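You operate a simulated robot arm through the tools that you are given. There is no shell and no other tool. Be economical: measure what you need, move in short steps, check, and stop when the job is done.

You are at the controls of a simulated two-armed robot. One attempt, no reset.

TASK
Take the 400 rail out of the fixture and lay the black channel on the rests.
Fine: open both clamps and slide the stop fully back first; lift each with both hands; the rail goes on the assembly bench.

The check looks at the end state, three seconds after you hand in, the way a careful person would. Anything else that was tipped, shoved, dropped, spilled or broken makes it a failure.

THE ROBOT
Two 7-joint arms with two-finger parallel grippers on one trunk, on a base that drives. Base frame: it is fixed to the floor where the robot stands at the start and does not move with it; the origin is under the middle of the robot, x ahead of it, y to its left, z up. Units: mm, rad, N and s.
The left shoulder is at the start at [70, 130, 1237], the right one opposite. Places, roughly: rail [750, -1000, 500]; red clamp [500, -100, 1000]; rests of the clamp fixture [600, -300, 900]; sliding stop [600, -500, 900]; top of the assembly bench [600, 400, 800]; yellow clamp [500, -400, 1000]. Payload 1.57 kg a hand.
The tool frame of a hand sits at the grasp point between the pads (the TCP): z along the fingers, y along the line on which they close. The tips reach 30 mm beyond it. The gripper opens to 80 mm. The fingers are 17 mm wide and 12 mm thick; the gripper's body (40 by 82 mm) begins 80 mm behind the TCP.
Orientation is told as [roll, pitch, yaw] about the base's x, y, z axes, in that order, counted from this pose: with the fingers straight down and closing along the base's y, the tool's x points along the base's -x, its y along +y and its z along -z.

THE INTERFACE
- The arms move only by the tool step_arm. It takes "left_commands", "right_commands" or both (then of equal length, played together; a hand with none holds still); each is one flat list of numbers, 7 for each row, row after row: the shift along the base's x, y, z in mm, then the turn, a rotation vector about the base's x, y, z in rad, then the gripper command, from -1 (shut) to 1 (fully open), values between in proportion. In form: [dx, dy, dz, rx, ry, rz, grip, dx, dy, dz, rx, ry, rz, grip, ...]. A call has 1 to 10 rows; each row is the pose to reach, as a shift and turn from the pose commanded when the call began. A row lasts 0.2 s, in which the tool goes at most 50 mm and 0.15 rad; a call with a longer step from one row to the next is refused whole, and so is a gripper value outside its range. A pose out of reach is approached as far as the arm can. The call stops where the force on the tool passes 60 N (or 10 N more than at its start, if that is more) or the arm is blocked; 0.2 s more then pass. The fingers move at their own pace (about 108 mm/s each) and stop on an object; they squeeze with about 34 N. The grip force told is the motor's: it shows also when the fingers shut on nothing. Time passes only in rows, and 0.2 s behind the last, so rows that repeat a pose let the fingers close. It gives the time, the measured TCP pose, the force on the tool (base axes), the opening and the grip force at its end, in the units of the frame above (readings bear some noise), with the torque about the TCP (base axes, N m) and any sound that the robot's microphone picked up.
- Cameras (640 x 400 px; columns grow to the right, rows downward): "scene" is now at [127.4, -14.2, 1445.9]; the picture's right is [-0.19, -0.98, 0.00], its down [-0.73, 0.14, -0.66] and it looks along [0.65, -0.13, -0.75] (base axes); focal length 232 px, centre (320, 200). "left" rides on the left gripper at [72, 7, -122] in its tool frame; the picture's right is [-0.09, 1.00, 0.00], its down [-0.84, -0.08, -0.54] and it looks along [-0.54, -0.05, 0.84] (tool axes); focal length 238 px, centre (320, 200). "right" rides on the right gripper at [72, -7, -122] in its tool frame; the picture's right is [0.09, 1.00, 0.00], its down [-0.84, 0.08, -0.54] and it looks along [-0.54, 0.05, 0.84] (tool axes); focal length 238 px, centre (320, 200). There is no depth. A picture from a camera that has moved, and an enlarged one, comes with that camera's place and axes in the base frame and with its lens.
- camera(camera): a new picture of that camera. It takes no simulated time.
- lift_body(by): slides the trunk up (or, below 0, down) by that many mm; the arms and the scene camera ride with it, the base frame stays. It gives what a move gives, with no picture.
- roll_base(legs): drives the robot by 1 to 6 legs, each [ahead, left, turn to the left] in mm, mm and rad, along the robot's own axes; the way and the turn of a leg run together, so that a leg with both is an arc; at most 1500 mm and 3.142 rad a leg. The arms and the cameras ride along, it lands a little off, and it stops where it bumps. It gives what a move gives.
- head_to(pan, tilt): turns the head with the scene camera to pan (to the left, within 1.501 rad either way) and tilt (down, from -0.506 to 1.204), counted from straight ahead of the robot. It gives what a move gives.
- enlarge(camera, box): a new picture of the part [left, top, right, bottom] of that camera's present view, enlarged. It takes no simulated time.
- hand_in(): hands the job in; it is judged then, once.

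Go step by step. Nothing tells you exact positions but the pictures and the camera data: compare them with the known pose of the tool, close in by small moves and look again before you grip or let go. The budget is 120 turns and 88 pictures, counting those below and the enlarged ones. Unless the task says otherwise, let go and move clear before handing in, and close with one line.

The tools are called after "Emit:" as a command line: name --argument value ..., lists and objects as JSON in quotes. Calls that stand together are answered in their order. step_arm: Moves the arms, as the interface text tells. Its arguments: {"type":"object","properties":{"left_commands":{"type":"array","items":{"type":"number"}},"right_commands":{"type":"array","items":{"type":"number"}}},"required":[]} The other tools are called the same way: lift_body (by) slides the trunk up or down; roll_base (legs) drives the base; head_to (pan, tilt) turns the head that bears the scene camera; camera (camera) takes a picture; enlarge (camera, box) takes an enlarged picture of a part of a camera's view; hand_in () hands the job in.

At the start:

```text
clock: 0.0
left_position: [376.2, 40.3, 1183.0]
left_ee_rot: [0.0, 0.0, 0.001]
left_force: [-0.6, -0.4, 1.3]
left_ft_torque: [0.0, 0.02, 0.0]
left_gripper_width: 80.1
left_gripper_force: 0.0
right_position: [275.9, -257.5, 1244.1]
right_ee_rot: [0.002, 0.0, 0.0]
right_force: [0.6, -0.4, -0.4]
right_ft_torque: [0.0, -0.02, -0.01]
right_gripper_width: 80.0
right_gripper_force: 0.1
trunk travel left (down, up): [-875.0, 65.0]
robot x, y, heading: [-4.3, -2.7, -0.001]
head pan, tilt: [-0.192, 0.843]
```

scene: 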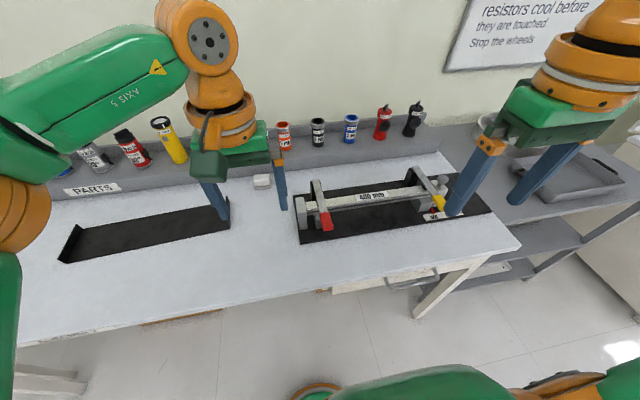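
right: 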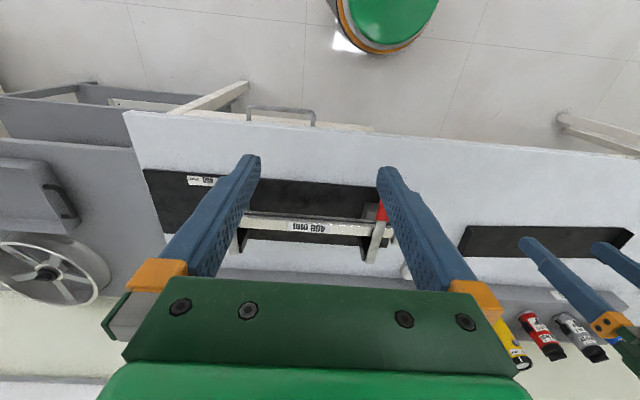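
left: 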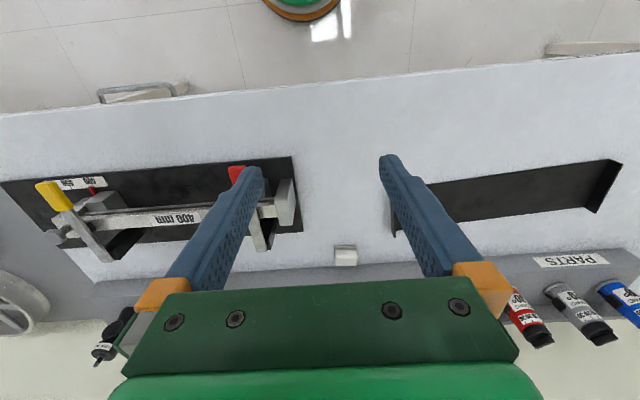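

I see the fixture with the 400 rail on the bench, with a red and a yellow clamp. I need closer views, and I have to find the black channel, so I look at the fixture and turn the head to the right.

Emit:
enlarge --camera "scene" --box '[260, 130, 540, 305]'

Emit:
head_to --pan -0.9 --tilt 0.7

```text
2.29 times, centred on (400, 218) of scene
camera zoom: at [127.4, -14.2, 1445.9], right [-0.19, -0.98, 0.0], down [-0.73, 0.14, -0.66], along [0.65, -0.13, -0.75], focal length 531 px, centre (137, 160)
```

zoom: 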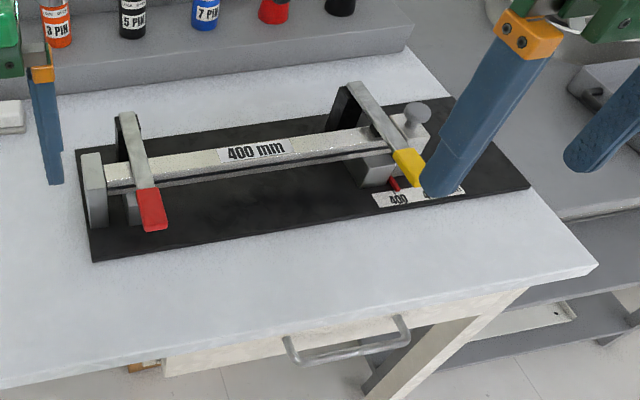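

```text
clock: 1.1
left_position: [376.0, 42.2, 1182.9]
left_ee_rot: [-0.001, 0.0, -0.001]
left_force: [-0.3, -0.2, 0.1]
left_ft_torque: [-0.02, -0.01, 0.0]
left_gripper_width: 80.0
left_gripper_force: 0.0
right_position: [276.6, -258.3, 1244.2]
right_ee_rot: [0.002, -0.001, -0.001]
right_force: [0.5, -0.4, -0.2]
right_ft_torque: [-0.01, -0.01, 0.0]
right_gripper_width: 80.0
right_gripper_force: 0.1
trunk travel left (down, up): [-875.0, 65.0]
robot x, y, heading: [-0.2, -1.2, 0.002]
head pan, tilt: [-0.901, 0.7]
```

Emit:
camera --camera "scene"

```text
83 pictures are left
camera scene: at [103.1, -65.6, 1457.7], right [-0.78, -0.62, 0.0], down [-0.4, 0.5, -0.76], along [0.48, -0.6, -0.64], focal length 232 px, centre (320, 200)
```

scene: 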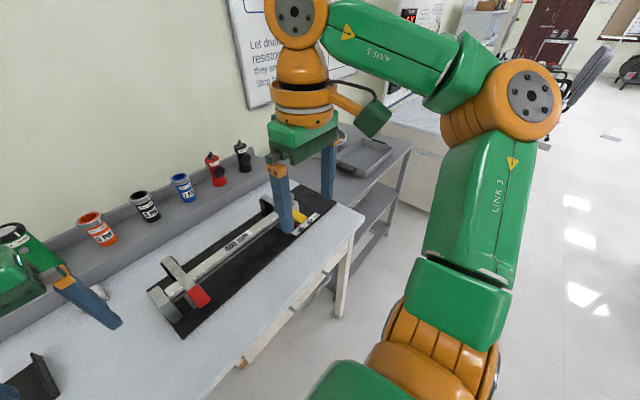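

The channel is likely on the lower shelf right of the bench. I drive right to centre on the fixture and look there.

Emit:
roll_base --legs '[[0, -300, 0]]'

Emit:
head_to --pan -0.75 --tilt 0.85

Emit:
camera --camera "scene"

Emit:
camera --camera "left"

Emit:
camera --camera "right"

```text
clock: 3.1
left_position: [377.6, -253.0, 1182.1]
left_ee_rot: [-0.004, 0.001, 0.005]
left_force: [0.4, -0.6, -0.5]
left_ft_torque: [-0.01, -0.02, 0.01]
left_gripper_width: 80.0
left_gripper_force: 0.1
right_position: [278.8, -552.6, 1244.5]
right_ee_rot: [0.0, -0.001, 0.004]
right_force: [0.4, 0.3, 0.1]
right_ft_torque: [-0.03, 0.0, -0.02]
right_gripper_width: 80.0
right_gripper_force: 0.0
trunk travel left (down, up): [-875.0, 65.0]
robot x, y, heading: [1.2, -300.0, -0.001]
head pan, tilt: [-0.901, 0.7]
```

```text
clock: 3.8
left_position: [376.7, -255.2, 1183.5]
left_ee_rot: [0.0, 0.0, 0.004]
left_force: [-0.4, -0.4, 0.0]
left_ft_torque: [-0.02, 0.01, -0.03]
left_gripper_width: 80.4
left_gripper_force: 0.0
right_position: [278.4, -556.0, 1244.3]
right_ee_rot: [0.0, 0.0, 0.003]
right_force: [-0.5, 0.8, 0.5]
right_ft_torque: [0.0, 0.04, 0.01]
right_gripper_width: 79.7
right_gripper_force: 0.0
trunk travel left (down, up): [-875.0, 65.0]
robot x, y, heading: [-2.5, -301.5, 0.004]
head pan, tilt: [-0.75, 0.85]
```

```text
82 pictures are left
camera scene: at [108.4, -350.3, 1445.5], right [-0.68, -0.73, 0.0], down [-0.55, 0.51, -0.66], along [0.48, -0.45, -0.75], focal length 232 px, centre (320, 200)
```

scene: 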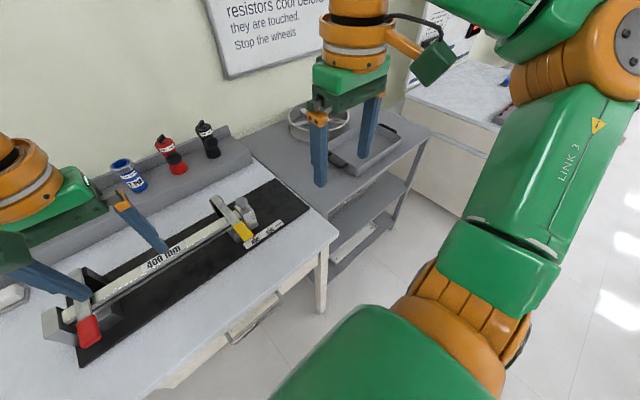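

```text
81 pictures are left
camera left: at [306.7, -248.9, 1304.5], right [0.09, 1.0, 0.0], down [0.84, -0.07, 0.54], along [0.54, -0.05, -0.84], focal length 238 px, centre (320, 200)
```

left: 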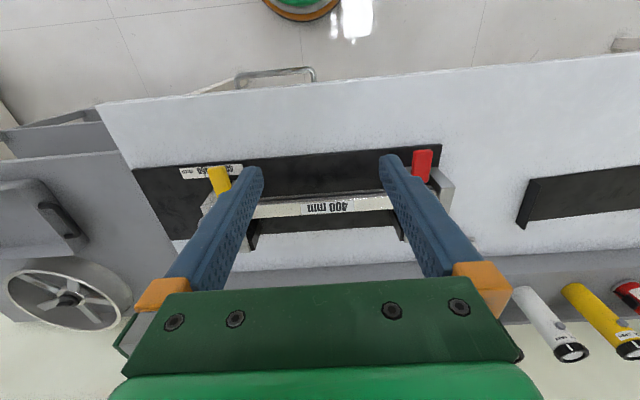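

```text
80 pictures are left
camera right: at [206.7, -562.0, 1365.9], right [-0.1, 1.0, 0.0], down [0.84, 0.08, 0.54], along [0.54, 0.05, -0.84], focal length 238 px, centre (320, 200)
```

right: 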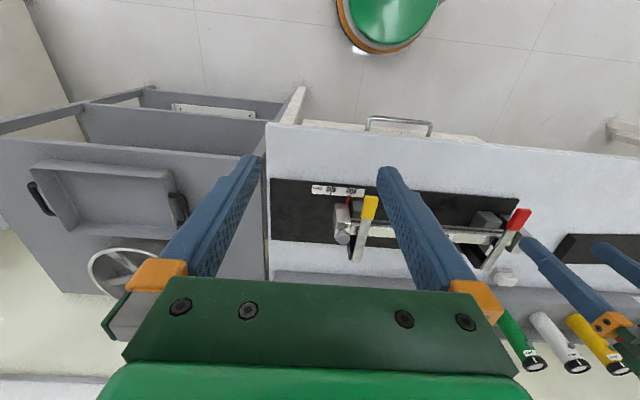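

I can see a pale part on the lower shelf right, and a black long thing on the left of the bench. I look at both more closely.

Emit:
head_to --pan 0.6 --tilt 0.75

Emit:
camera --camera "scene"

Emit:
enlarge --camera "right" --box '[60, 70, 300, 220]'

Emit:
enlarge --camera "right" --box '[270, 165, 430, 265]'

```text
clock: 5.3
left_position: [377.8, -256.3, 1182.7]
left_ee_rot: [-0.002, 0.0, 0.006]
left_force: [-0.3, -0.7, 0.1]
left_ft_torque: [0.0, 0.0, 0.0]
left_gripper_width: 80.0
left_gripper_force: 0.1
right_position: [278.7, -557.3, 1243.9]
right_ee_rot: [0.002, -0.002, 0.005]
right_force: [0.1, -0.1, 0.2]
right_ft_torque: [0.03, 0.01, 0.0]
right_gripper_width: 79.9
right_gripper_force: 0.0
trunk travel left (down, up): [-875.0, 65.0]
robot x, y, heading: [1.5, -301.1, 0.003]
head pan, tilt: [0.6, 0.75]
```

```text
79 pictures are left
camera scene: at [119.2, -251.0, 1453.5], right [0.57, -0.82, 0.0], down [-0.56, -0.39, -0.73], along [0.6, 0.42, -0.68], focal length 232 px, centre (320, 200)
```

scene: 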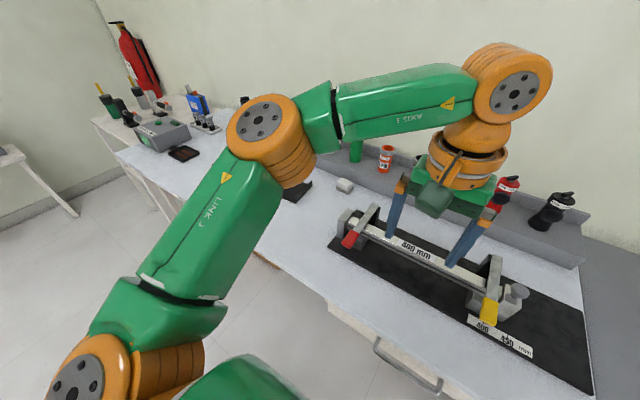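

```text
2.67 times, centred on (180, 145) of right
camera zoom: at [206.7, -562.8, 1365.7], right [-0.1, 1.0, 0.0], down [0.84, 0.08, 0.54], along [0.54, 0.05, -0.84], focal length 636 px, centre (693, 347)
```

zoom: 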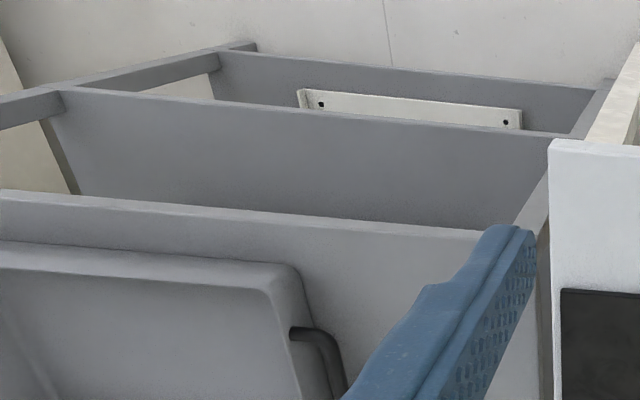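

```text
4.00 times, centred on (350, 215) of right
camera zoom: at [206.7, -562.8, 1365.7], right [-0.1, 1.0, 0.0], down [0.84, 0.08, 0.54], along [0.54, 0.05, -0.84], focal length 953 px, centre (200, 140)
```

zoom: 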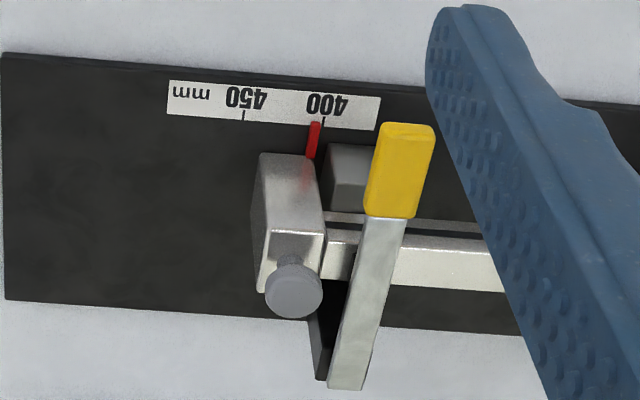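

The stop's pointer reads about 400 on the scale and it slides towards −y. I drive left to examine the black thing and the assembly bench.

Emit:
roll_base --legs '[[0, 650, 0]]'

Emit:
head_to --pan 0.0 --tilt 0.85

Emit:
camera --camera "scene"

Emit:
camera --camera "left"

Emit:
camera --camera "right"

```text
clock: 8.9
left_position: [374.4, 391.9, 1183.7]
left_ee_rot: [-0.001, 0.0, 0.005]
left_force: [-0.7, 0.3, 0.4]
left_ft_torque: [0.03, 0.0, -0.03]
left_gripper_width: 80.0
left_gripper_force: 0.1
right_position: [275.4, 91.9, 1243.8]
right_ee_rot: [0.002, 0.0, 0.004]
right_force: [-0.6, -0.2, -0.4]
right_ft_torque: [0.02, -0.01, -0.03]
right_gripper_width: 80.1
right_gripper_force: 0.1
trunk travel left (down, up): [-875.0, 65.0]
robot x, y, heading: [-2.4, 353.0, 0.007]
head pan, tilt: [0.6, 0.75]
```

```text
clock: 9.9
left_position: [373.3, 393.6, 1182.6]
left_ee_rot: [0.002, 0.0, 0.005]
left_force: [0.0, 0.3, 0.7]
left_ft_torque: [-0.01, 0.03, 0.01]
left_gripper_width: 80.1
left_gripper_force: 0.1
right_position: [274.6, 93.0, 1245.0]
right_ee_rot: [0.002, 0.0, 0.004]
right_force: [-0.1, -0.8, 0.2]
right_ft_torque: [-0.03, -0.05, -0.01]
right_gripper_width: 80.1
right_gripper_force: 0.1
trunk travel left (down, up): [-875.0, 65.0]
robot x, y, heading: [0.4, 353.0, 0.003]
head pan, tilt: [0.0, 0.85]
```

```text
76 pictures are left
camera scene: at [126.1, 352.0, 1445.5], right [0.01, -1.0, 0.0], down [-0.75, 0.0, -0.66], along [0.66, 0.0, -0.75], focal length 232 px, centre (320, 200)
```

scene: 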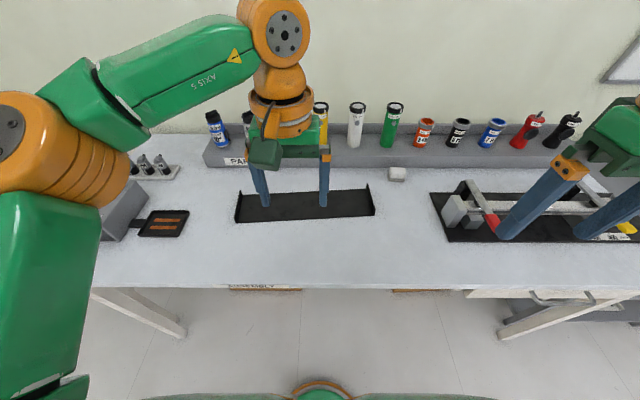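

```text
75 pictures are left
camera left: at [303.6, 399.9, 1304.6], right [0.09, 1.0, 0.0], down [0.84, -0.07, 0.54], along [0.54, -0.05, -0.84], focal length 238 px, centre (320, 200)
```

left: 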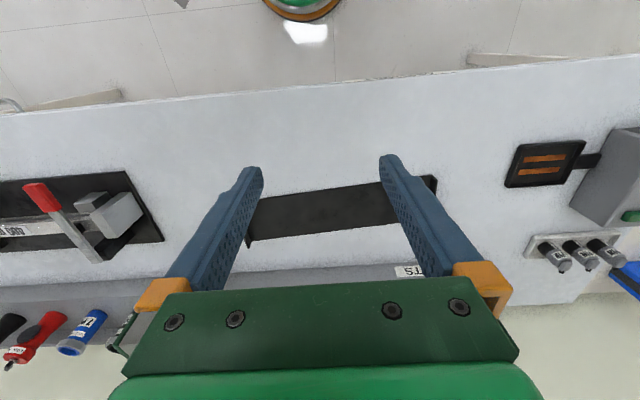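

```text
74 pictures are left
camera right: at [203.6, 86.8, 1365.8], right [-0.1, 1.0, 0.0], down [0.84, 0.08, 0.54], along [0.54, 0.05, -0.84], focal length 238 px, centre (320, 200)
```

right: 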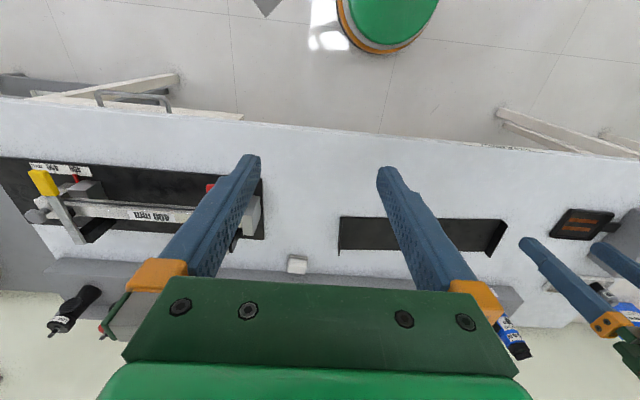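

The black thing may be a tray or the channel itself; I enlarge it and the label below.

Emit:
enlarge --camera "scene" --box '[200, 150, 400, 300]'

Emit:
roll_base --legs '[[-200, -1250, 0]]'

Emit:
lift_body --by -300

Emit:
head_to --pan -0.25 --tilt 0.6

Emit:
camera --camera "scene"

```text
2.67 times, centred on (300, 225) of scene
camera zoom: at [126.1, 352.0, 1445.5], right [0.01, -1.0, 0.0], down [-0.75, 0.0, -0.66], along [0.66, 0.0, -0.75], focal length 619 px, centre (373, 133)
```

zoom: 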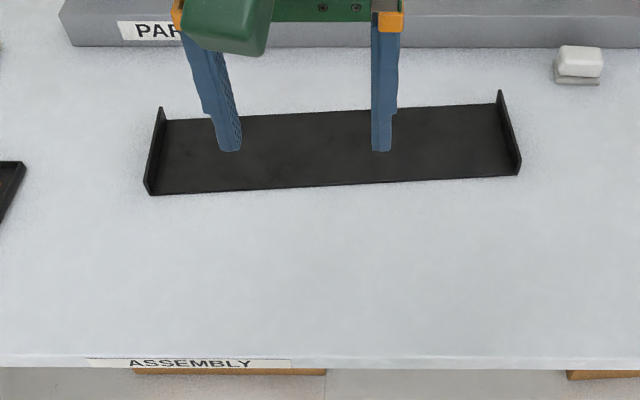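

```text
clock: 16.3
left_position: [176.2, -861.6, 1182.7]
left_ee_rot: [-0.003, -0.001, -0.006]
left_force: [0.6, -0.7, -0.8]
left_ft_torque: [0.0, 0.01, 0.01]
left_gripper_width: 79.8
left_gripper_force: 0.1
right_position: [74.5, -1160.0, 1243.5]
right_ee_rot: [-0.001, -0.001, -0.005]
right_force: [-0.1, -0.4, -0.1]
right_ft_torque: [0.0, 0.0, 0.0]
right_gripper_width: 80.1
right_gripper_force: 0.0
trunk travel left (down, up): [-875.0, 65.0]
robot x, y, heading: [-202.9, -902.1, -0.003]
head pan, tilt: [0.0, 0.85]
```

```text
clock: 19.3
left_position: [175.2, -861.2, 882.6]
left_ee_rot: [0.0, 0.0, -0.003]
left_force: [0.0, 0.1, 0.3]
left_ft_torque: [0.01, -0.02, 0.0]
left_gripper_width: 80.0
left_gripper_force: 0.1
right_position: [74.8, -1159.2, 943.3]
right_ee_rot: [0.001, 0.001, -0.005]
right_force: [-0.2, 0.1, 0.4]
right_ft_torque: [-0.01, 0.02, -0.01]
right_gripper_width: 80.2
right_gripper_force: 0.0
trunk travel left (down, up): [-575.0, 365.0]
robot x, y, heading: [-202.3, -902.0, -0.003]
head pan, tilt: [0.0, 0.85]
```

```text
clock: 20.1
left_position: [176.1, -861.5, 882.6]
left_ee_rot: [0.0, 0.0, -0.004]
left_force: [-0.6, 0.3, 0.0]
left_ft_torque: [0.0, -0.03, 0.01]
left_gripper_width: 80.1
left_gripper_force: 0.0
right_position: [74.9, -1160.7, 942.8]
right_ee_rot: [0.002, -0.001, -0.005]
right_force: [-0.3, 0.3, -0.3]
right_ft_torque: [-0.01, -0.04, 0.03]
right_gripper_width: 79.9
right_gripper_force: 0.0
trunk travel left (down, up): [-575.0, 365.0]
robot x, y, heading: [-198.5, -899.4, 0.003]
head pan, tilt: [-0.25, 0.6]
```

```text
72 pictures are left
camera scene: at [-65.0, -922.6, 1166.3], right [-0.25, -0.97, 0.0], down [-0.55, 0.14, -0.82], along [0.8, -0.21, -0.57], focal length 232 px, centre (320, 200)
```

scene: 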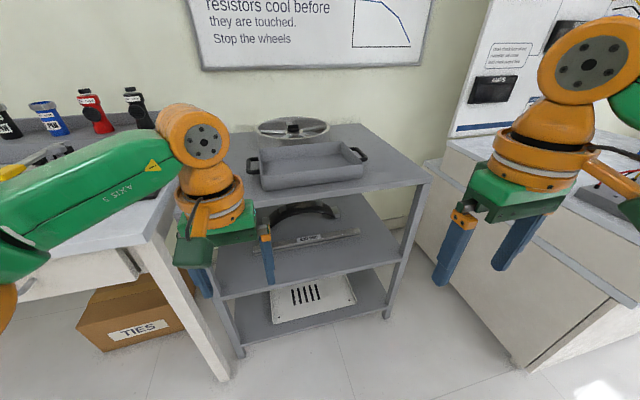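

The middle shelf holds a labelled bar; I zoom in on it.

Emit:
enlarge --camera "scene" --box '[200, 180, 420, 340]'

```text
2.50 times, centred on (310, 260) of scene
camera zoom: at [-65.0, -922.6, 1166.3], right [-0.25, -0.97, 0.0], down [-0.55, 0.14, -0.82], along [0.8, -0.21, -0.57], focal length 581 px, centre (345, 50)
```

zoom: 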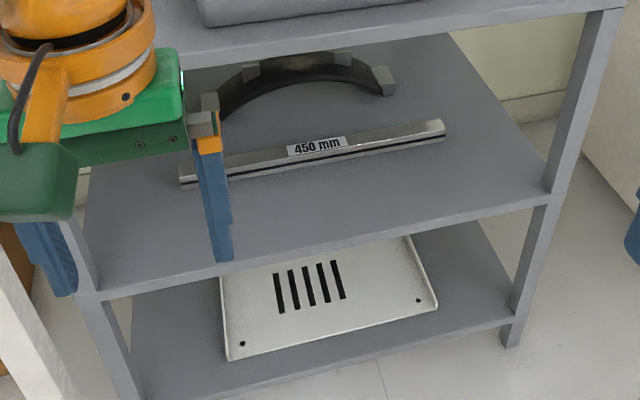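

The middle shelf holds a 450 mm rail and the lower one a white panel. The only black channel-shaped part so far is on the main bench; I check the right bench too.

Emit:
head_to --pan -1.3 --tilt 0.3

Emit:
camera --camera "scene"

Emit:
roll_base --legs '[[0, 530, 0]]'

Emit:
head_to --pan 0.05 --tilt 0.5

Emit:
camera --camera "scene"

```text
clock: 21.4
left_position: [175.2, -861.9, 882.0]
left_ee_rot: [-0.001, -0.002, -0.002]
left_force: [-0.3, 0.1, 0.8]
left_ft_torque: [-0.01, 0.04, 0.01]
left_gripper_width: 80.1
left_gripper_force: 0.1
right_position: [75.6, -1161.0, 943.8]
right_ee_rot: [0.001, 0.001, -0.005]
right_force: [0.6, 0.1, 0.0]
right_ft_torque: [0.0, -0.05, -0.03]
right_gripper_width: 80.0
right_gripper_force: 0.0
trunk travel left (down, up): [-575.0, 365.0]
robot x, y, heading: [-203.9, -897.2, -0.005]
head pan, tilt: [-1.3, 0.3]
```

```text
70 pictures are left
camera scene: at [-125.9, -990.5, 1193.8], right [-0.96, -0.26, 0.0], down [-0.08, 0.29, -0.96], along [0.25, -0.92, -0.3], focal length 232 px, centre (320, 200)
```

scene: 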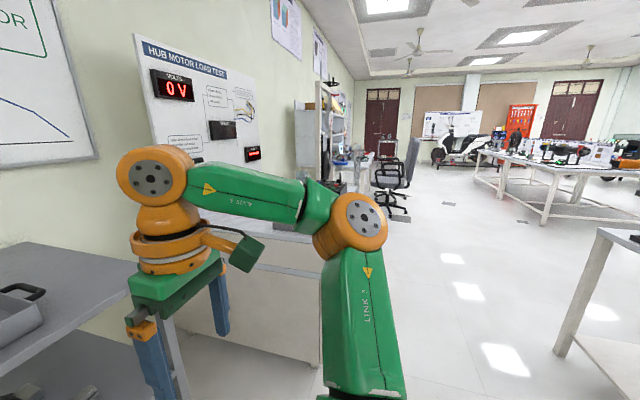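

```text
clock: 24.4
left_position: [178.1, -331.0, 882.6]
left_ee_rot: [-0.001, 0.001, -0.004]
left_force: [-0.9, 0.4, -0.2]
left_ft_torque: [0.01, -0.03, 0.01]
left_gripper_width: 80.3
left_gripper_force: 0.1
right_position: [76.6, -630.2, 943.0]
right_ee_rot: [0.002, 0.0, -0.005]
right_force: [0.7, 0.5, 0.2]
right_ft_torque: [-0.03, -0.01, -0.03]
right_gripper_width: 80.0
right_gripper_force: 0.1
trunk travel left (down, up): [-575.0, 365.0]
robot x, y, heading: [-204.0, -371.2, -0.003]
head pan, tilt: [-1.3, 0.3]
```

```text
clock: 25.9
left_position: [177.4, -331.4, 882.4]
left_ee_rot: [-0.001, 0.0, -0.002]
left_force: [-0.4, 0.2, 0.3]
left_ft_torque: [-0.02, 0.04, -0.01]
left_gripper_width: 80.0
left_gripper_force: 0.1
right_position: [76.8, -629.9, 943.8]
right_ee_rot: [0.003, 0.0, -0.004]
right_force: [-0.1, -0.7, -0.3]
right_ft_torque: [-0.03, 0.03, -0.01]
right_gripper_width: 80.3
right_gripper_force: 0.0
trunk travel left (down, up): [-575.0, 365.0]
robot x, y, heading: [-198.8, -371.9, -0.004]
head pan, tilt: [0.051, 0.499]
```

```text
69 pictures are left
camera scene: at [-57.3, -366.0, 1175.4], right [0.05, -1.0, 0.0], down [-0.48, -0.02, -0.88], along [0.88, 0.04, -0.48], focal length 232 px, centre (320, 200)
```

scene: 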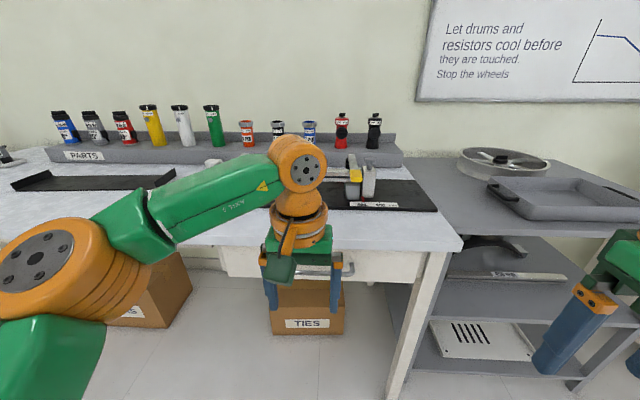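

I take the black flanged part on the bench (about 480 x 125 mm, upturned ends) to be the channel. Now I return to the fixture at full height and move the arms aside to look closely.

Emit:
lift_body --by 300

Emit:
roll_base --legs '[[250, 60, 0]]'

Emit:
step_arm --left_commands '[0, 50, 0, 0, 0, 0, 1, 0, 100, 0, 0, 0, 0, 1, 0, 150, 0, 0, 0, 0, 1, 0, 200, 0, 0, 0, 0, 1]'

Emit:
head_to --pan 0.0 --tilt 0.9

Emit:
camera --camera "scene"

Emit:
camera --camera "left"

```text
clock: 28.9
left_position: [178.9, -331.3, 1182.3]
left_ee_rot: [0.001, -0.001, -0.004]
left_force: [-0.1, 0.2, 0.5]
left_ft_torque: [0.02, 0.0, -0.03]
left_gripper_width: 79.9
left_gripper_force: 0.0
right_position: [77.1, -629.7, 1245.3]
right_ee_rot: [0.001, -0.001, -0.005]
right_force: [-0.2, 0.8, 0.2]
right_ft_torque: [0.04, -0.02, 0.03]
right_gripper_width: 79.9
right_gripper_force: 0.1
trunk travel left (down, up): [-875.0, 65.0]
robot x, y, heading: [-194.7, -369.6, 0.004]
head pan, tilt: [0.051, 0.499]
```

```text
clock: 30.8
left_position: [426.0, -275.2, 1183.8]
left_ee_rot: [0.002, -0.001, -0.008]
left_force: [0.3, -0.8, -0.6]
left_ft_torque: [0.02, -0.02, 0.02]
left_gripper_width: 79.8
left_gripper_force: 0.0
right_position: [324.4, -573.6, 1244.7]
right_ee_rot: [0.002, -0.002, -0.008]
right_force: [-1.6, 0.2, 0.1]
right_ft_torque: [0.0, 0.02, 0.04]
right_gripper_width: 79.8
right_gripper_force: 0.0
trunk travel left (down, up): [-875.0, 65.0]
robot x, y, heading: [50.5, -313.7, -0.005]
head pan, tilt: [0.051, 0.499]
```

```text
clock: 31.8
left_position: [429.6, -70.7, 1180.4]
left_ee_rot: [-0.004, -0.001, -0.005]
left_force: [0.3, 0.2, 0.9]
left_ft_torque: [0.0, 0.02, 0.0]
left_gripper_width: 80.0
left_gripper_force: 0.0
right_position: [327.5, -570.5, 1243.6]
right_ee_rot: [0.0, -0.001, -0.006]
right_force: [1.0, -0.2, 0.7]
right_ft_torque: [0.03, 0.03, -0.04]
right_gripper_width: 80.0
right_gripper_force: 0.0
trunk travel left (down, up): [-875.0, 65.0]
robot x, y, heading: [48.6, -312.9, -0.008]
head pan, tilt: [0.051, 0.499]
```

```text
clock: 32.7
left_position: [430.6, -73.2, 1181.5]
left_ee_rot: [-0.001, 0.0, -0.005]
left_force: [0.3, 0.0, 0.5]
left_ft_torque: [-0.01, -0.01, -0.01]
left_gripper_width: 80.0
left_gripper_force: 0.1
right_position: [327.5, -571.6, 1244.3]
right_ee_rot: [0.001, -0.001, -0.008]
right_force: [1.1, 0.5, 0.2]
right_ft_torque: [0.02, 0.0, 0.0]
right_gripper_width: 80.1
right_gripper_force: 0.1
trunk travel left (down, up): [-875.0, 65.0]
robot x, y, heading: [51.8, -313.5, -0.007]
head pan, tilt: [0.0, 0.901]
```

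```text
68 pictures are left
camera scene: at [178.5, -312.1, 1441.6], right [-0.01, -1.0, 0.0], down [-0.78, 0.01, -0.62], along [0.62, 0.0, -0.78], focal length 232 px, centre (320, 200)
```

scene: 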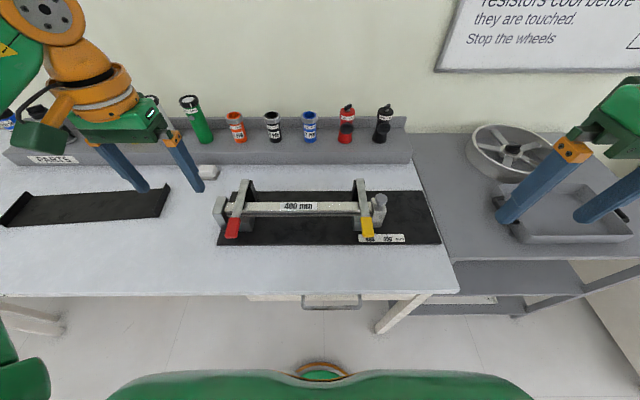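

```text
67 pictures are left
camera left: at [360.1, -66.5, 1303.5], right [0.1, 1.0, 0.0], down [0.84, -0.08, 0.54], along [0.54, -0.05, -0.84], focal length 238 px, centre (320, 200)
```

left: 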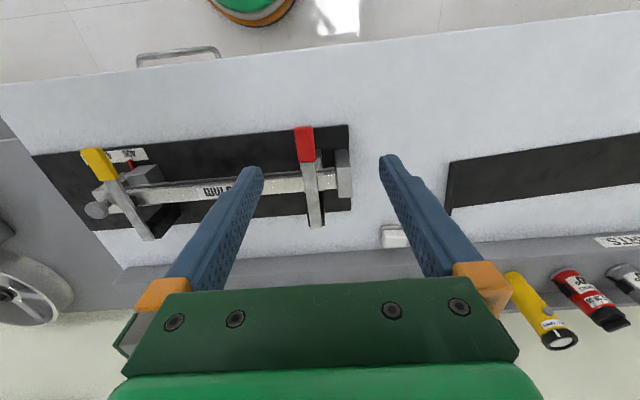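

Emit:
enlarge --camera "scene" --box '[200, 165, 450, 255]'

Emit:
enlarge --camera "left" --box '[20, 100, 380, 270]'

```text
2.56 times, centred on (325, 210) of scene
camera zoom: at [178.5, -312.1, 1441.6], right [-0.01, -1.0, 0.0], down [-0.78, 0.01, -0.62], along [0.62, 0.0, -0.78], focal length 594 px, centre (307, 174)
```

zoom: 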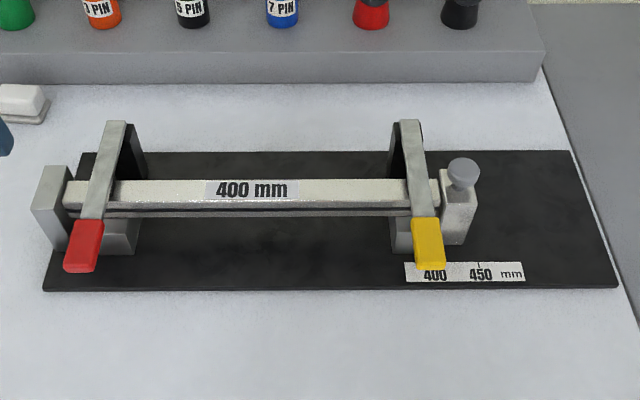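

```text
1.78 times, centred on (200, 185) of left
camera zoom: at [360.1, -66.5, 1303.5], right [0.1, 1.0, 0.0], down [0.84, -0.08, 0.54], along [0.54, -0.05, -0.84], focal length 424 px, centre (533, 227)
```

zoom: 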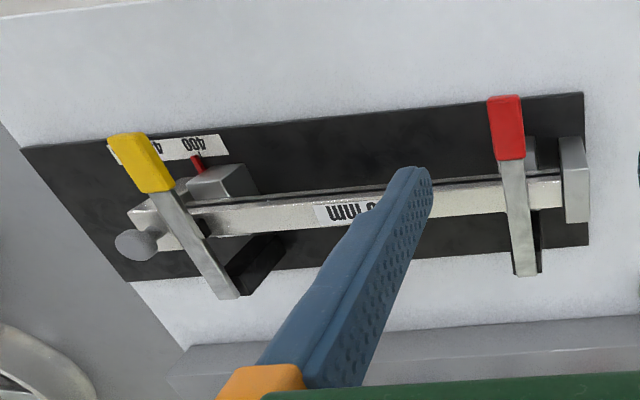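

Fixture triangulated: plate top z≈864, rail top z≈950 (x≈547, y −58…−458), red handle centre about (486, −98, 948), yellow about (485, −431, 948), hinges about (655, ·, 928). I lower the trunk and bring both hands above the handles.

Emit:
lift_body --by -170

Emit:
step_arm --left_commands '[25, -13, 15, 0, 0, 0, 1, 50, -25, 20, 0, 0, 0, 1]' --right_commands '[40, 30, 0, 0, 0, 0, 1, 80, 60, 0, 0, 0, 0, 1, 115, 90, -10, 0, 0, 0, 1, 152, 120, -20, 0, 0, 0, 1, 152, 140, -40, 0, 0, 0, 1]'

```text
clock: 34.6
left_position: [430.0, -72.3, 1010.9]
left_ee_rot: [-0.001, 0.001, -0.005]
left_force: [0.3, -0.3, 0.1]
left_ft_torque: [-0.01, -0.02, 0.02]
left_gripper_width: 80.1
left_gripper_force: 0.0
right_position: [327.6, -572.3, 1073.8]
right_ee_rot: [0.002, 0.001, -0.009]
right_force: [-1.3, 1.4, -0.4]
right_ft_torque: [0.01, 0.0, 0.02]
right_gripper_width: 80.3
right_gripper_force: 0.0
trunk travel left (down, up): [-705.0, 235.0]
robot x, y, heading: [53.9, -315.0, -0.009]
head pan, tilt: [0.0, 0.901]
```

```text
refused: give rows for one hand, or as many for the one as for the other
```

Emit:
step_arm --left_commands '[25, -13, 15, 0, 0, 0, 1, 50, -25, 20, 0, 0, 0, 1, 50, -25, 20, 0, 0, 0, 1, 50, -25, 20, 0, 0, 0, 1, 50, -25, 20, 0, 0, 0, 1]' --right_commands '[40, 30, 0, 0, 0, 0, 1, 80, 60, 0, 0, 0, 0, 1, 115, 90, -10, 0, 0, 0, 1, 152, 120, -20, 0, 0, 0, 1, 152, 140, -40, 0, 0, 0, 1]'

Emit:
camera --camera "left"

Emit:
camera --camera "right"

Emit:
camera --camera "scene"

```text
clock: 35.8
left_position: [479.7, -97.1, 1030.8]
left_ee_rot: [0.0, 0.002, -0.007]
left_force: [0.0, -0.4, -0.8]
left_ft_torque: [0.03, 0.0, 0.0]
left_gripper_width: 79.9
left_gripper_force: 0.0
right_position: [438.0, -481.7, 1033.7]
right_ee_rot: [0.001, 0.0, -0.007]
right_force: [0.0, 0.8, -0.4]
right_ft_torque: [0.05, 0.0, 0.01]
right_gripper_width: 79.7
right_gripper_force: 0.1
right hand out of reach, approached as far as the arm can: row 3, 4, 5
trunk travel left (down, up): [-705.0, 235.0]
robot x, y, heading: [55.6, -310.5, -0.004]
head pan, tilt: [0.0, 0.901]
```

```text
64 pictures are left
camera left: at [410.4, -91.3, 1152.9], right [0.1, 1.0, 0.0], down [0.84, -0.08, 0.54], along [0.54, -0.05, -0.84], focal length 238 px, centre (320, 200)
```

left: 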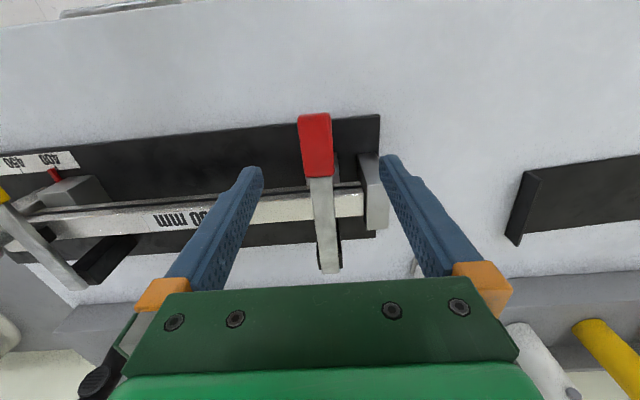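

```text
63 pictures are left
camera right: at [365.0, -487.3, 1155.2], right [-0.08, 1.0, 0.0], down [0.84, 0.07, 0.54], along [0.54, 0.05, -0.84], focal length 238 px, centre (320, 200)
```

right: 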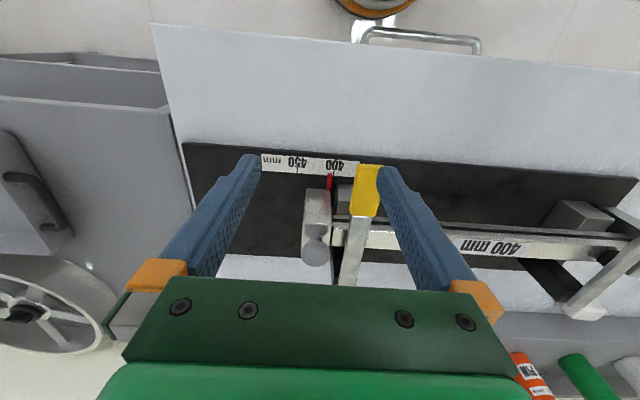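

```text
62 pictures are left
camera scene: at [179.0, -311.9, 1271.5], right [-0.01, -1.0, 0.0], down [-0.78, 0.01, -0.62], along [0.62, 0.0, -0.78], focal length 232 px, centre (320, 200)
```

scene: 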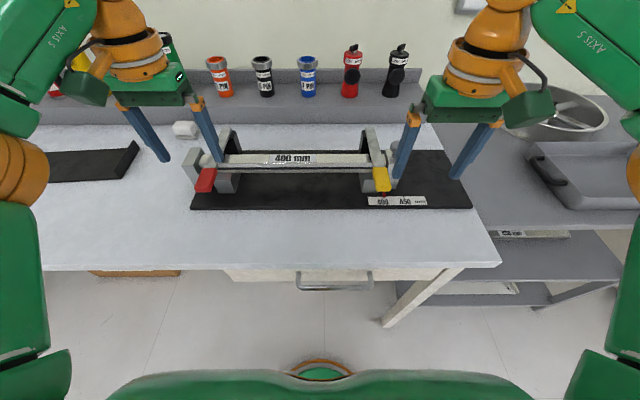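

The right hand is at its reach limit here; the wrist sits above the shoulder, so I raise the trunk, edge ahead slightly, and command the right hand again.

Emit:
lift_body --by 110

Emit:
roll_base --legs '[[30, 0, 0]]'

Emit:
step_arm --left_commands '[0, 0, -40, 0, 0, 0, 1, -10, 0, -80, 0, 0, 0, 1, -30, 0, -110, 0, 0, 0, 1, -30, 0, -110, 0, 0, 0, 1]' --right_commands '[0, 15, -40, 0, 0, 0, 1, 0, 30, -80, 0, 0, 0, 1, 0, 50, -110, 0, 0, 0, 1, 10, 50, -110, 0, 0, 0, 1]'

```text
clock: 37.2
left_position: [480.4, -98.1, 1141.9]
left_ee_rot: [-0.001, -0.001, -0.006]
left_force: [-0.1, -0.1, -0.2]
left_ft_torque: [0.0, -0.04, 0.02]
left_gripper_width: 79.8
left_gripper_force: 0.0
right_position: [436.7, -481.8, 1143.2]
right_ee_rot: [0.0, 0.001, -0.008]
right_force: [-0.3, 0.0, -0.4]
right_ft_torque: [0.01, 0.01, -0.03]
right_gripper_width: 80.0
right_gripper_force: 0.1
trunk travel left (down, up): [-815.0, 125.0]
robot x, y, heading: [51.4, -313.7, -0.011]
head pan, tilt: [0.0, 0.901]
```

```text
clock: 38.0
left_position: [504.7, -98.1, 1144.4]
left_ee_rot: [-0.001, -0.006, -0.007]
left_force: [-0.3, 0.5, -0.1]
left_ft_torque: [0.02, -0.08, 0.0]
left_gripper_width: 79.9
left_gripper_force: 0.0
right_position: [460.9, -481.3, 1145.4]
right_ee_rot: [0.002, -0.004, -0.008]
right_force: [-1.4, 0.4, 0.4]
right_ft_torque: [-0.02, -0.09, 0.01]
right_gripper_width: 80.1
right_gripper_force: 0.1
trunk travel left (down, up): [-815.0, 125.0]
robot x, y, heading: [83.0, -311.0, -0.003]
head pan, tilt: [0.0, 0.901]
```

```text
clock: 39.0
left_position: [480.8, -99.2, 1031.4]
left_ee_rot: [-0.001, 0.0, -0.006]
left_force: [0.4, 0.9, -0.1]
left_ft_torque: [0.03, 0.03, 0.02]
left_gripper_width: 80.1
left_gripper_force: 0.1
right_position: [464.0, -443.6, 1034.2]
right_ee_rot: [0.004, -0.002, -0.007]
right_force: [-0.9, 0.6, 0.6]
right_ft_torque: [0.02, -0.02, 0.0]
right_gripper_width: 79.9
right_gripper_force: 0.0
right hand out of reach, approached as far as the arm can: row 3, 4
trunk travel left (down, up): [-815.0, 125.0]
robot x, y, heading: [80.9, -312.2, -0.008]
head pan, tilt: [0.0, 0.901]
```

Testing whether the limit is in x or in y for the right hand.

Emit:
step_arm --right_commands '[15, -20, 0, 0, 0, 0, 1, 30, -40, 0, 0, 0, 0, 1]'

Emit:
step_arm --right_commands '[0, 0, -20, 0, 0, 0, 1, 0, 0, -40, 0, 0, 0, 1]'

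```text
clock: 39.6
left_position: [480.3, -100.9, 1031.3]
left_ee_rot: [-0.002, 0.002, -0.006]
left_force: [-0.2, -1.3, 0.2]
left_ft_torque: [0.03, 0.0, -0.03]
left_gripper_width: 79.9
left_gripper_force: 0.1
right_position: [492.7, -484.2, 1034.4]
right_ee_rot: [0.002, -0.001, -0.007]
right_force: [0.4, -0.1, 0.2]
right_ft_torque: [0.02, 0.01, -0.03]
right_gripper_width: 80.0
right_gripper_force: 0.1
trunk travel left (down, up): [-815.0, 125.0]
robot x, y, heading: [80.7, -313.8, -0.001]
head pan, tilt: [0.0, 0.901]
```

```text
clock: 40.2
left_position: [480.8, -98.2, 1032.0]
left_ee_rot: [0.001, 0.001, -0.005]
left_force: [0.2, -0.5, 0.5]
left_ft_torque: [-0.01, 0.03, -0.02]
left_gripper_width: 80.2
left_gripper_force: 0.2
right_position: [493.1, -483.8, 993.0]
right_ee_rot: [0.001, 0.001, -0.007]
right_force: [-0.6, 0.2, -0.2]
right_ft_torque: [0.03, 0.01, -0.02]
right_gripper_width: 79.8
right_gripper_force: 0.2
trunk travel left (down, up): [-815.0, 125.0]
robot x, y, heading: [81.1, -313.0, -0.004]
head pan, tilt: [0.0, 0.901]
```

The limit is lateral (inward of about 130 mm). I shift the robot left 30 mm, then set the hands above the handles.

Emit:
step_arm --right_commands '[-10, 0, 40, 0, 0, 0, 1]'

Emit:
roll_base --legs '[[0, 35, 0]]'

Emit:
step_arm --left_commands '[0, -17, 0, 0, 0, 0, 1, 0, -35, 0, 0, 0, 0, 1]' --right_commands '[0, 8, 0, 0, 0, 0, 1, -4, 18, 0, 0, 0, 0, 1]'

Emit:
camera --camera "right"

Emit:
camera --camera "left"

```text
clock: 40.6
left_position: [479.6, -98.3, 1032.7]
left_ee_rot: [-0.001, -0.002, -0.008]
left_force: [-0.8, -1.1, 0.3]
left_ft_torque: [0.01, 0.0, 0.0]
left_gripper_width: 79.7
left_gripper_force: 0.1
right_position: [481.5, -482.8, 1035.6]
right_ee_rot: [0.0, -0.002, -0.005]
right_force: [-0.5, 0.7, -0.3]
right_ft_torque: [0.0, -0.03, 0.03]
right_gripper_width: 80.0
right_gripper_force: 0.0
trunk travel left (down, up): [-815.0, 125.0]
robot x, y, heading: [86.9, -312.2, -0.008]
head pan, tilt: [0.0, 0.901]
```

```text
clock: 41.5
left_position: [479.9, -70.4, 1033.3]
left_ee_rot: [0.004, 0.001, -0.009]
left_force: [0.3, -0.6, 0.6]
left_ft_torque: [0.03, -0.03, -0.02]
left_gripper_width: 80.3
left_gripper_force: 0.0
right_position: [482.8, -453.6, 1033.7]
right_ee_rot: [0.008, 0.0, -0.008]
right_force: [-0.2, -0.2, -0.7]
right_ft_torque: [0.02, 0.01, 0.01]
right_gripper_width: 80.1
right_gripper_force: 0.1
trunk travel left (down, up): [-815.0, 125.0]
robot x, y, heading: [81.9, -278.8, -0.013]
head pan, tilt: [0.0, 0.901]
```

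```text
clock: 42.1
left_position: [480.0, -101.9, 1032.5]
left_ee_rot: [0.002, 0.001, -0.007]
left_force: [0.5, 0.5, -0.5]
left_ft_torque: [0.05, 0.02, -0.01]
left_gripper_width: 80.2
left_gripper_force: 0.1
right_position: [478.3, -431.8, 1034.2]
right_ee_rot: [0.004, 0.0, -0.009]
right_force: [0.2, -0.3, -0.4]
right_ft_torque: [-0.01, 0.0, -0.02]
right_gripper_width: 79.9
right_gripper_force: 0.0
trunk travel left (down, up): [-815.0, 125.0]
robot x, y, heading: [81.9, -279.6, -0.004]
head pan, tilt: [0.0, 0.901]
```

```text
61 pictures are left
camera right: at [406.9, -438.5, 1155.8], right [-0.08, 1.0, 0.0], down [0.84, 0.07, 0.54], along [0.54, 0.05, -0.84], focal length 238 px, centre (320, 200)
```

right: 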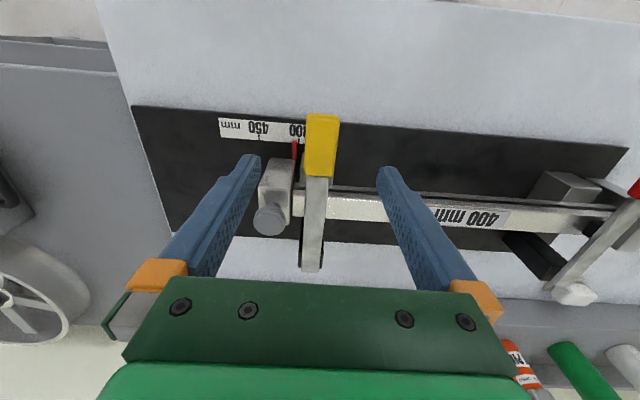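

```text
60 pictures are left
camera left: at [410.1, -95.2, 1154.1], right [0.1, 0.99, 0.0], down [0.84, -0.08, 0.54], along [0.54, -0.05, -0.84], focal length 238 px, centre (320, 200)
```

left: 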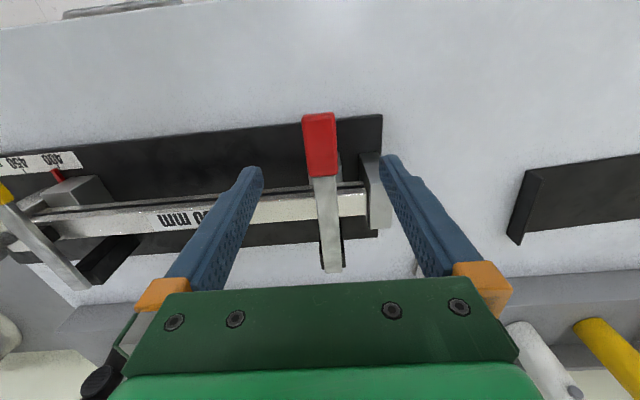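

Both hands are aligned with their handles (red y≈−102, yellow y≈−431). I descend both to handle height, keeping the fingers in front of the post and stop.

Emit:
step_arm --left_commands '[-6, 0, -30, 0, 0, 0, 1, -6, 0, -60, 0, 0, 0, 1, -6, 0, -86, 0, 0, 0, 1, -6, 0, -86, 0, 0, 0, 1]' --right_commands '[-6, 0, -30, 0, 0, 0, 1, -6, 0, -60, 0, 0, 0, 1, -6, 0, -86, 0, 0, 0, 1, -6, 0, -86, 0, 0, 0, 1]'

Emit:
camera --camera "scene"

Emit:
camera --camera "left"

```text
clock: 43.1
left_position: [474.2, -100.8, 945.2]
left_ee_rot: [-0.001, 0.0, -0.006]
left_force: [0.1, 0.2, 0.0]
left_ft_torque: [0.03, 0.0, -0.01]
left_gripper_width: 79.9
left_gripper_force: 0.0
right_position: [466.9, -435.5, 951.8]
right_ee_rot: [0.003, -0.001, -0.008]
right_force: [-0.2, 0.3, -0.7]
right_ft_torque: [-0.01, -0.02, 0.02]
right_gripper_width: 80.0
right_gripper_force: 0.1
right hand out of reach, approached as far as the arm can: row 3, 4
trunk travel left (down, up): [-815.0, 125.0]
robot x, y, heading: [84.2, -277.1, -0.009]
head pan, tilt: [0.0, 0.901]
```

```text
59 pictures are left
camera scene: at [208.5, -277.4, 1381.6], right [-0.01, -1.0, 0.0], down [-0.78, 0.01, -0.62], along [0.62, -0.01, -0.78], focal length 232 px, centre (320, 200)
```

scene: 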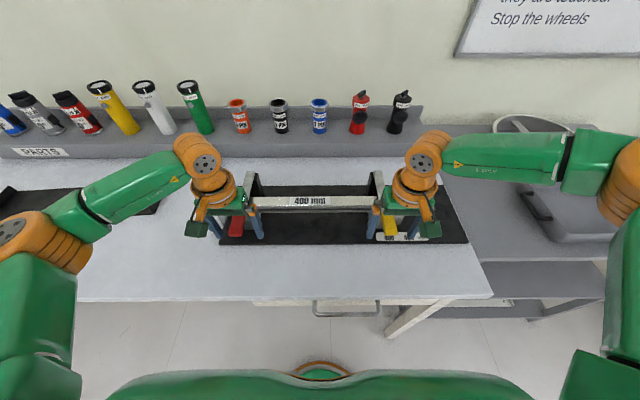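

```text
58 pictures are left
camera left: at [403.3, -93.6, 1067.3], right [0.1, 0.99, 0.0], down [0.84, -0.08, 0.54], along [0.54, -0.05, -0.84], focal length 238 px, centre (320, 200)
```

left: 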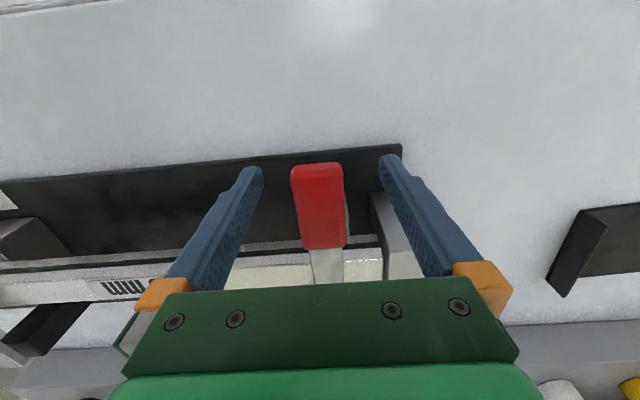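

Left hand is around the red handle. I close it and swing the red clamp up along its arc, hinge taken at about x 655, z 928.

Emit:
step_arm --left_commands '[0, 0, 0, 0, 0, 0, -1, 0, 0, 0, 0, 0, 0, -1, 0, 0, 0, 0, 0, 0, -1]' --right_commands '[0, 0, 15, 0, 0, 0, 1, 0, 0, 40, 0, 0, 0, 1, 0, 0, 80, 0, 0, 0, 1]'

```text
clock: 43.9
left_position: [474.7, -101.4, 944.2]
left_ee_rot: [-0.002, 0.001, -0.006]
left_force: [-0.2, -1.6, -1.6]
left_ft_torque: [-0.08, 0.05, 0.42]
left_gripper_width: 27.8
left_gripper_force: 37.9
right_position: [466.4, -435.3, 1033.1]
right_ee_rot: [0.004, 0.002, -0.009]
right_force: [0.2, 1.2, -0.1]
right_ft_torque: [-0.01, -0.01, -0.03]
right_gripper_width: 80.0
right_gripper_force: 0.0
trunk travel left (down, up): [-815.0, 125.0]
robot x, y, heading: [81.3, -277.7, -0.009]
head pan, tilt: [0.0, 0.901]
```

Emit:
step_arm --left_commands '[3, 0, 21, 0, 0, 0, -1, 10, 0, 46, 0, 0, 0, -1, 23, 0, 74, 0, 0, 0, -1]'

Emit:
camera --camera "scene"

```text
clock: 44.7
left_position: [495.5, -100.9, 1021.0]
left_ee_rot: [0.0, 0.001, -0.008]
left_force: [-7.7, -3.8, -5.1]
left_ft_torque: [0.18, 1.09, 0.69]
left_gripper_width: 28.1
left_gripper_force: 38.2
right_position: [464.1, -437.8, 1034.1]
right_ee_rot: [0.002, -0.003, -0.009]
right_force: [0.7, 0.4, -0.1]
right_ft_torque: [0.0, 0.0, 0.02]
right_gripper_width: 79.7
right_gripper_force: 0.0
trunk travel left (down, up): [-815.0, 125.0]
robot x, y, heading: [82.6, -278.9, -0.004]
head pan, tilt: [0.0, 0.901]
```

```text
57 pictures are left
camera scene: at [206.1, -278.9, 1381.8], right [-0.01, -1.0, 0.0], down [-0.78, 0.01, -0.62], along [0.62, 0.0, -0.78], focal length 232 px, centre (320, 200)
```

scene: 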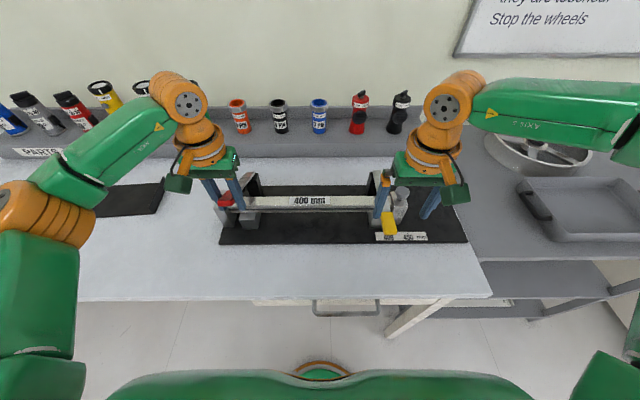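

It swings freely. I continue the arc upward.

Emit:
step_arm --left_commands '[16, 0, 26, 0, 0, 0, -1, 38, 0, 49, 0, 0, 0, -1, 64, 0, 67, 0, 0, 0, -1, 93, 0, 81, 0, 0, 0, -1, 124, 0, 89, 0, 0, 0, -1]'

```text
clock: 45.9
left_position: [560.1, -101.7, 1088.3]
left_ee_rot: [0.003, -0.004, -0.009]
left_force: [2.0, -0.2, 5.7]
left_ft_torque: [0.59, -0.72, 0.23]
left_gripper_width: 28.0
left_gripper_force: 38.6
left hand out of reach, approached as far as the arm can: row 4, 5
right_position: [465.4, -437.7, 1033.0]
right_ee_rot: [0.003, 0.0, -0.008]
right_force: [-0.6, -0.1, -0.1]
right_ft_torque: [0.01, 0.08, -0.02]
right_gripper_width: 80.1
right_gripper_force: 0.0
trunk travel left (down, up): [-815.0, 125.0]
robot x, y, heading: [87.9, -276.3, -0.007]
head pan, tilt: [0.0, 0.901]
```

Reach limit at x≈560. Tilting the tool so the wrist comes back gains reach; I pitch in place while holding the handle.

Emit:
step_arm --left_commands '[0, 0, 0, 0, -0.14, 0, -1, 0, 0, 0, 0, -0.28, 0, -1, 5, 0, 3, 0, -0.42, 0, -1, 10, 0, 6, 0, -0.56, 0, -1, 15, 0, 9, 0, -0.7, 0, -1]'

```text
clock: 47.1
left_position: [573.5, -100.1, 1096.1]
left_ee_rot: [0.004, -0.703, -0.009]
left_force: [-8.3, -3.5, -2.9]
left_ft_torque: [-0.14, 1.27, 0.07]
left_gripper_width: 27.8
left_gripper_force: 37.8
left hand out of reach, approached as far as the arm can: row 1
right_position: [464.0, -436.6, 1035.2]
right_ee_rot: [0.003, -0.001, -0.01]
right_force: [0.1, 1.1, -0.3]
right_ft_torque: [-0.02, 0.0, 0.02]
right_gripper_width: 80.0
right_gripper_force: 0.1
trunk travel left (down, up): [-815.0, 125.0]
robot x, y, heading: [85.0, -274.7, -0.007]
head pan, tilt: [0.0, 0.901]
```

Emit:
step_arm --left_commands '[18, 0, 7, 0, 0, 0, -1, 49, 0, 15, 0, 0, 0, -1, 81, 0, 18, 0, 0, 0, -1, 112, 0, 15, 0, 0, 0, -1]'

Emit:
camera --camera "scene"

```text
clock: 48.1
left_position: [679.2, -101.9, 1117.7]
left_ee_rot: [0.012, -0.719, -0.016]
left_force: [-0.5, -0.1, 0.6]
left_ft_torque: [0.02, 0.0, -0.02]
left_gripper_width: 0.0
left_gripper_force: 21.6
right_position: [456.8, -437.8, 1036.1]
right_ee_rot: [0.002, -0.011, -0.01]
right_force: [-0.3, -0.3, 0.0]
right_ft_torque: [0.06, -0.05, 0.01]
right_gripper_width: 79.9
right_gripper_force: 0.0
trunk travel left (down, up): [-815.0, 125.0]
robot x, y, heading: [84.2, -276.4, -0.012]
head pan, tilt: [0.0, 0.901]
```

```text
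56 pictures are left
camera scene: at [195.8, -279.2, 1382.8], right [-0.01, -1.0, 0.0], down [-0.78, 0.01, -0.63], along [0.63, 0.0, -0.78], focal length 232 px, centre (320, 200)
```

scene: 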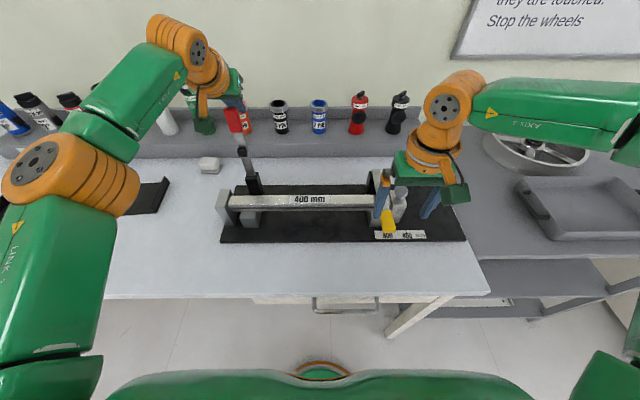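

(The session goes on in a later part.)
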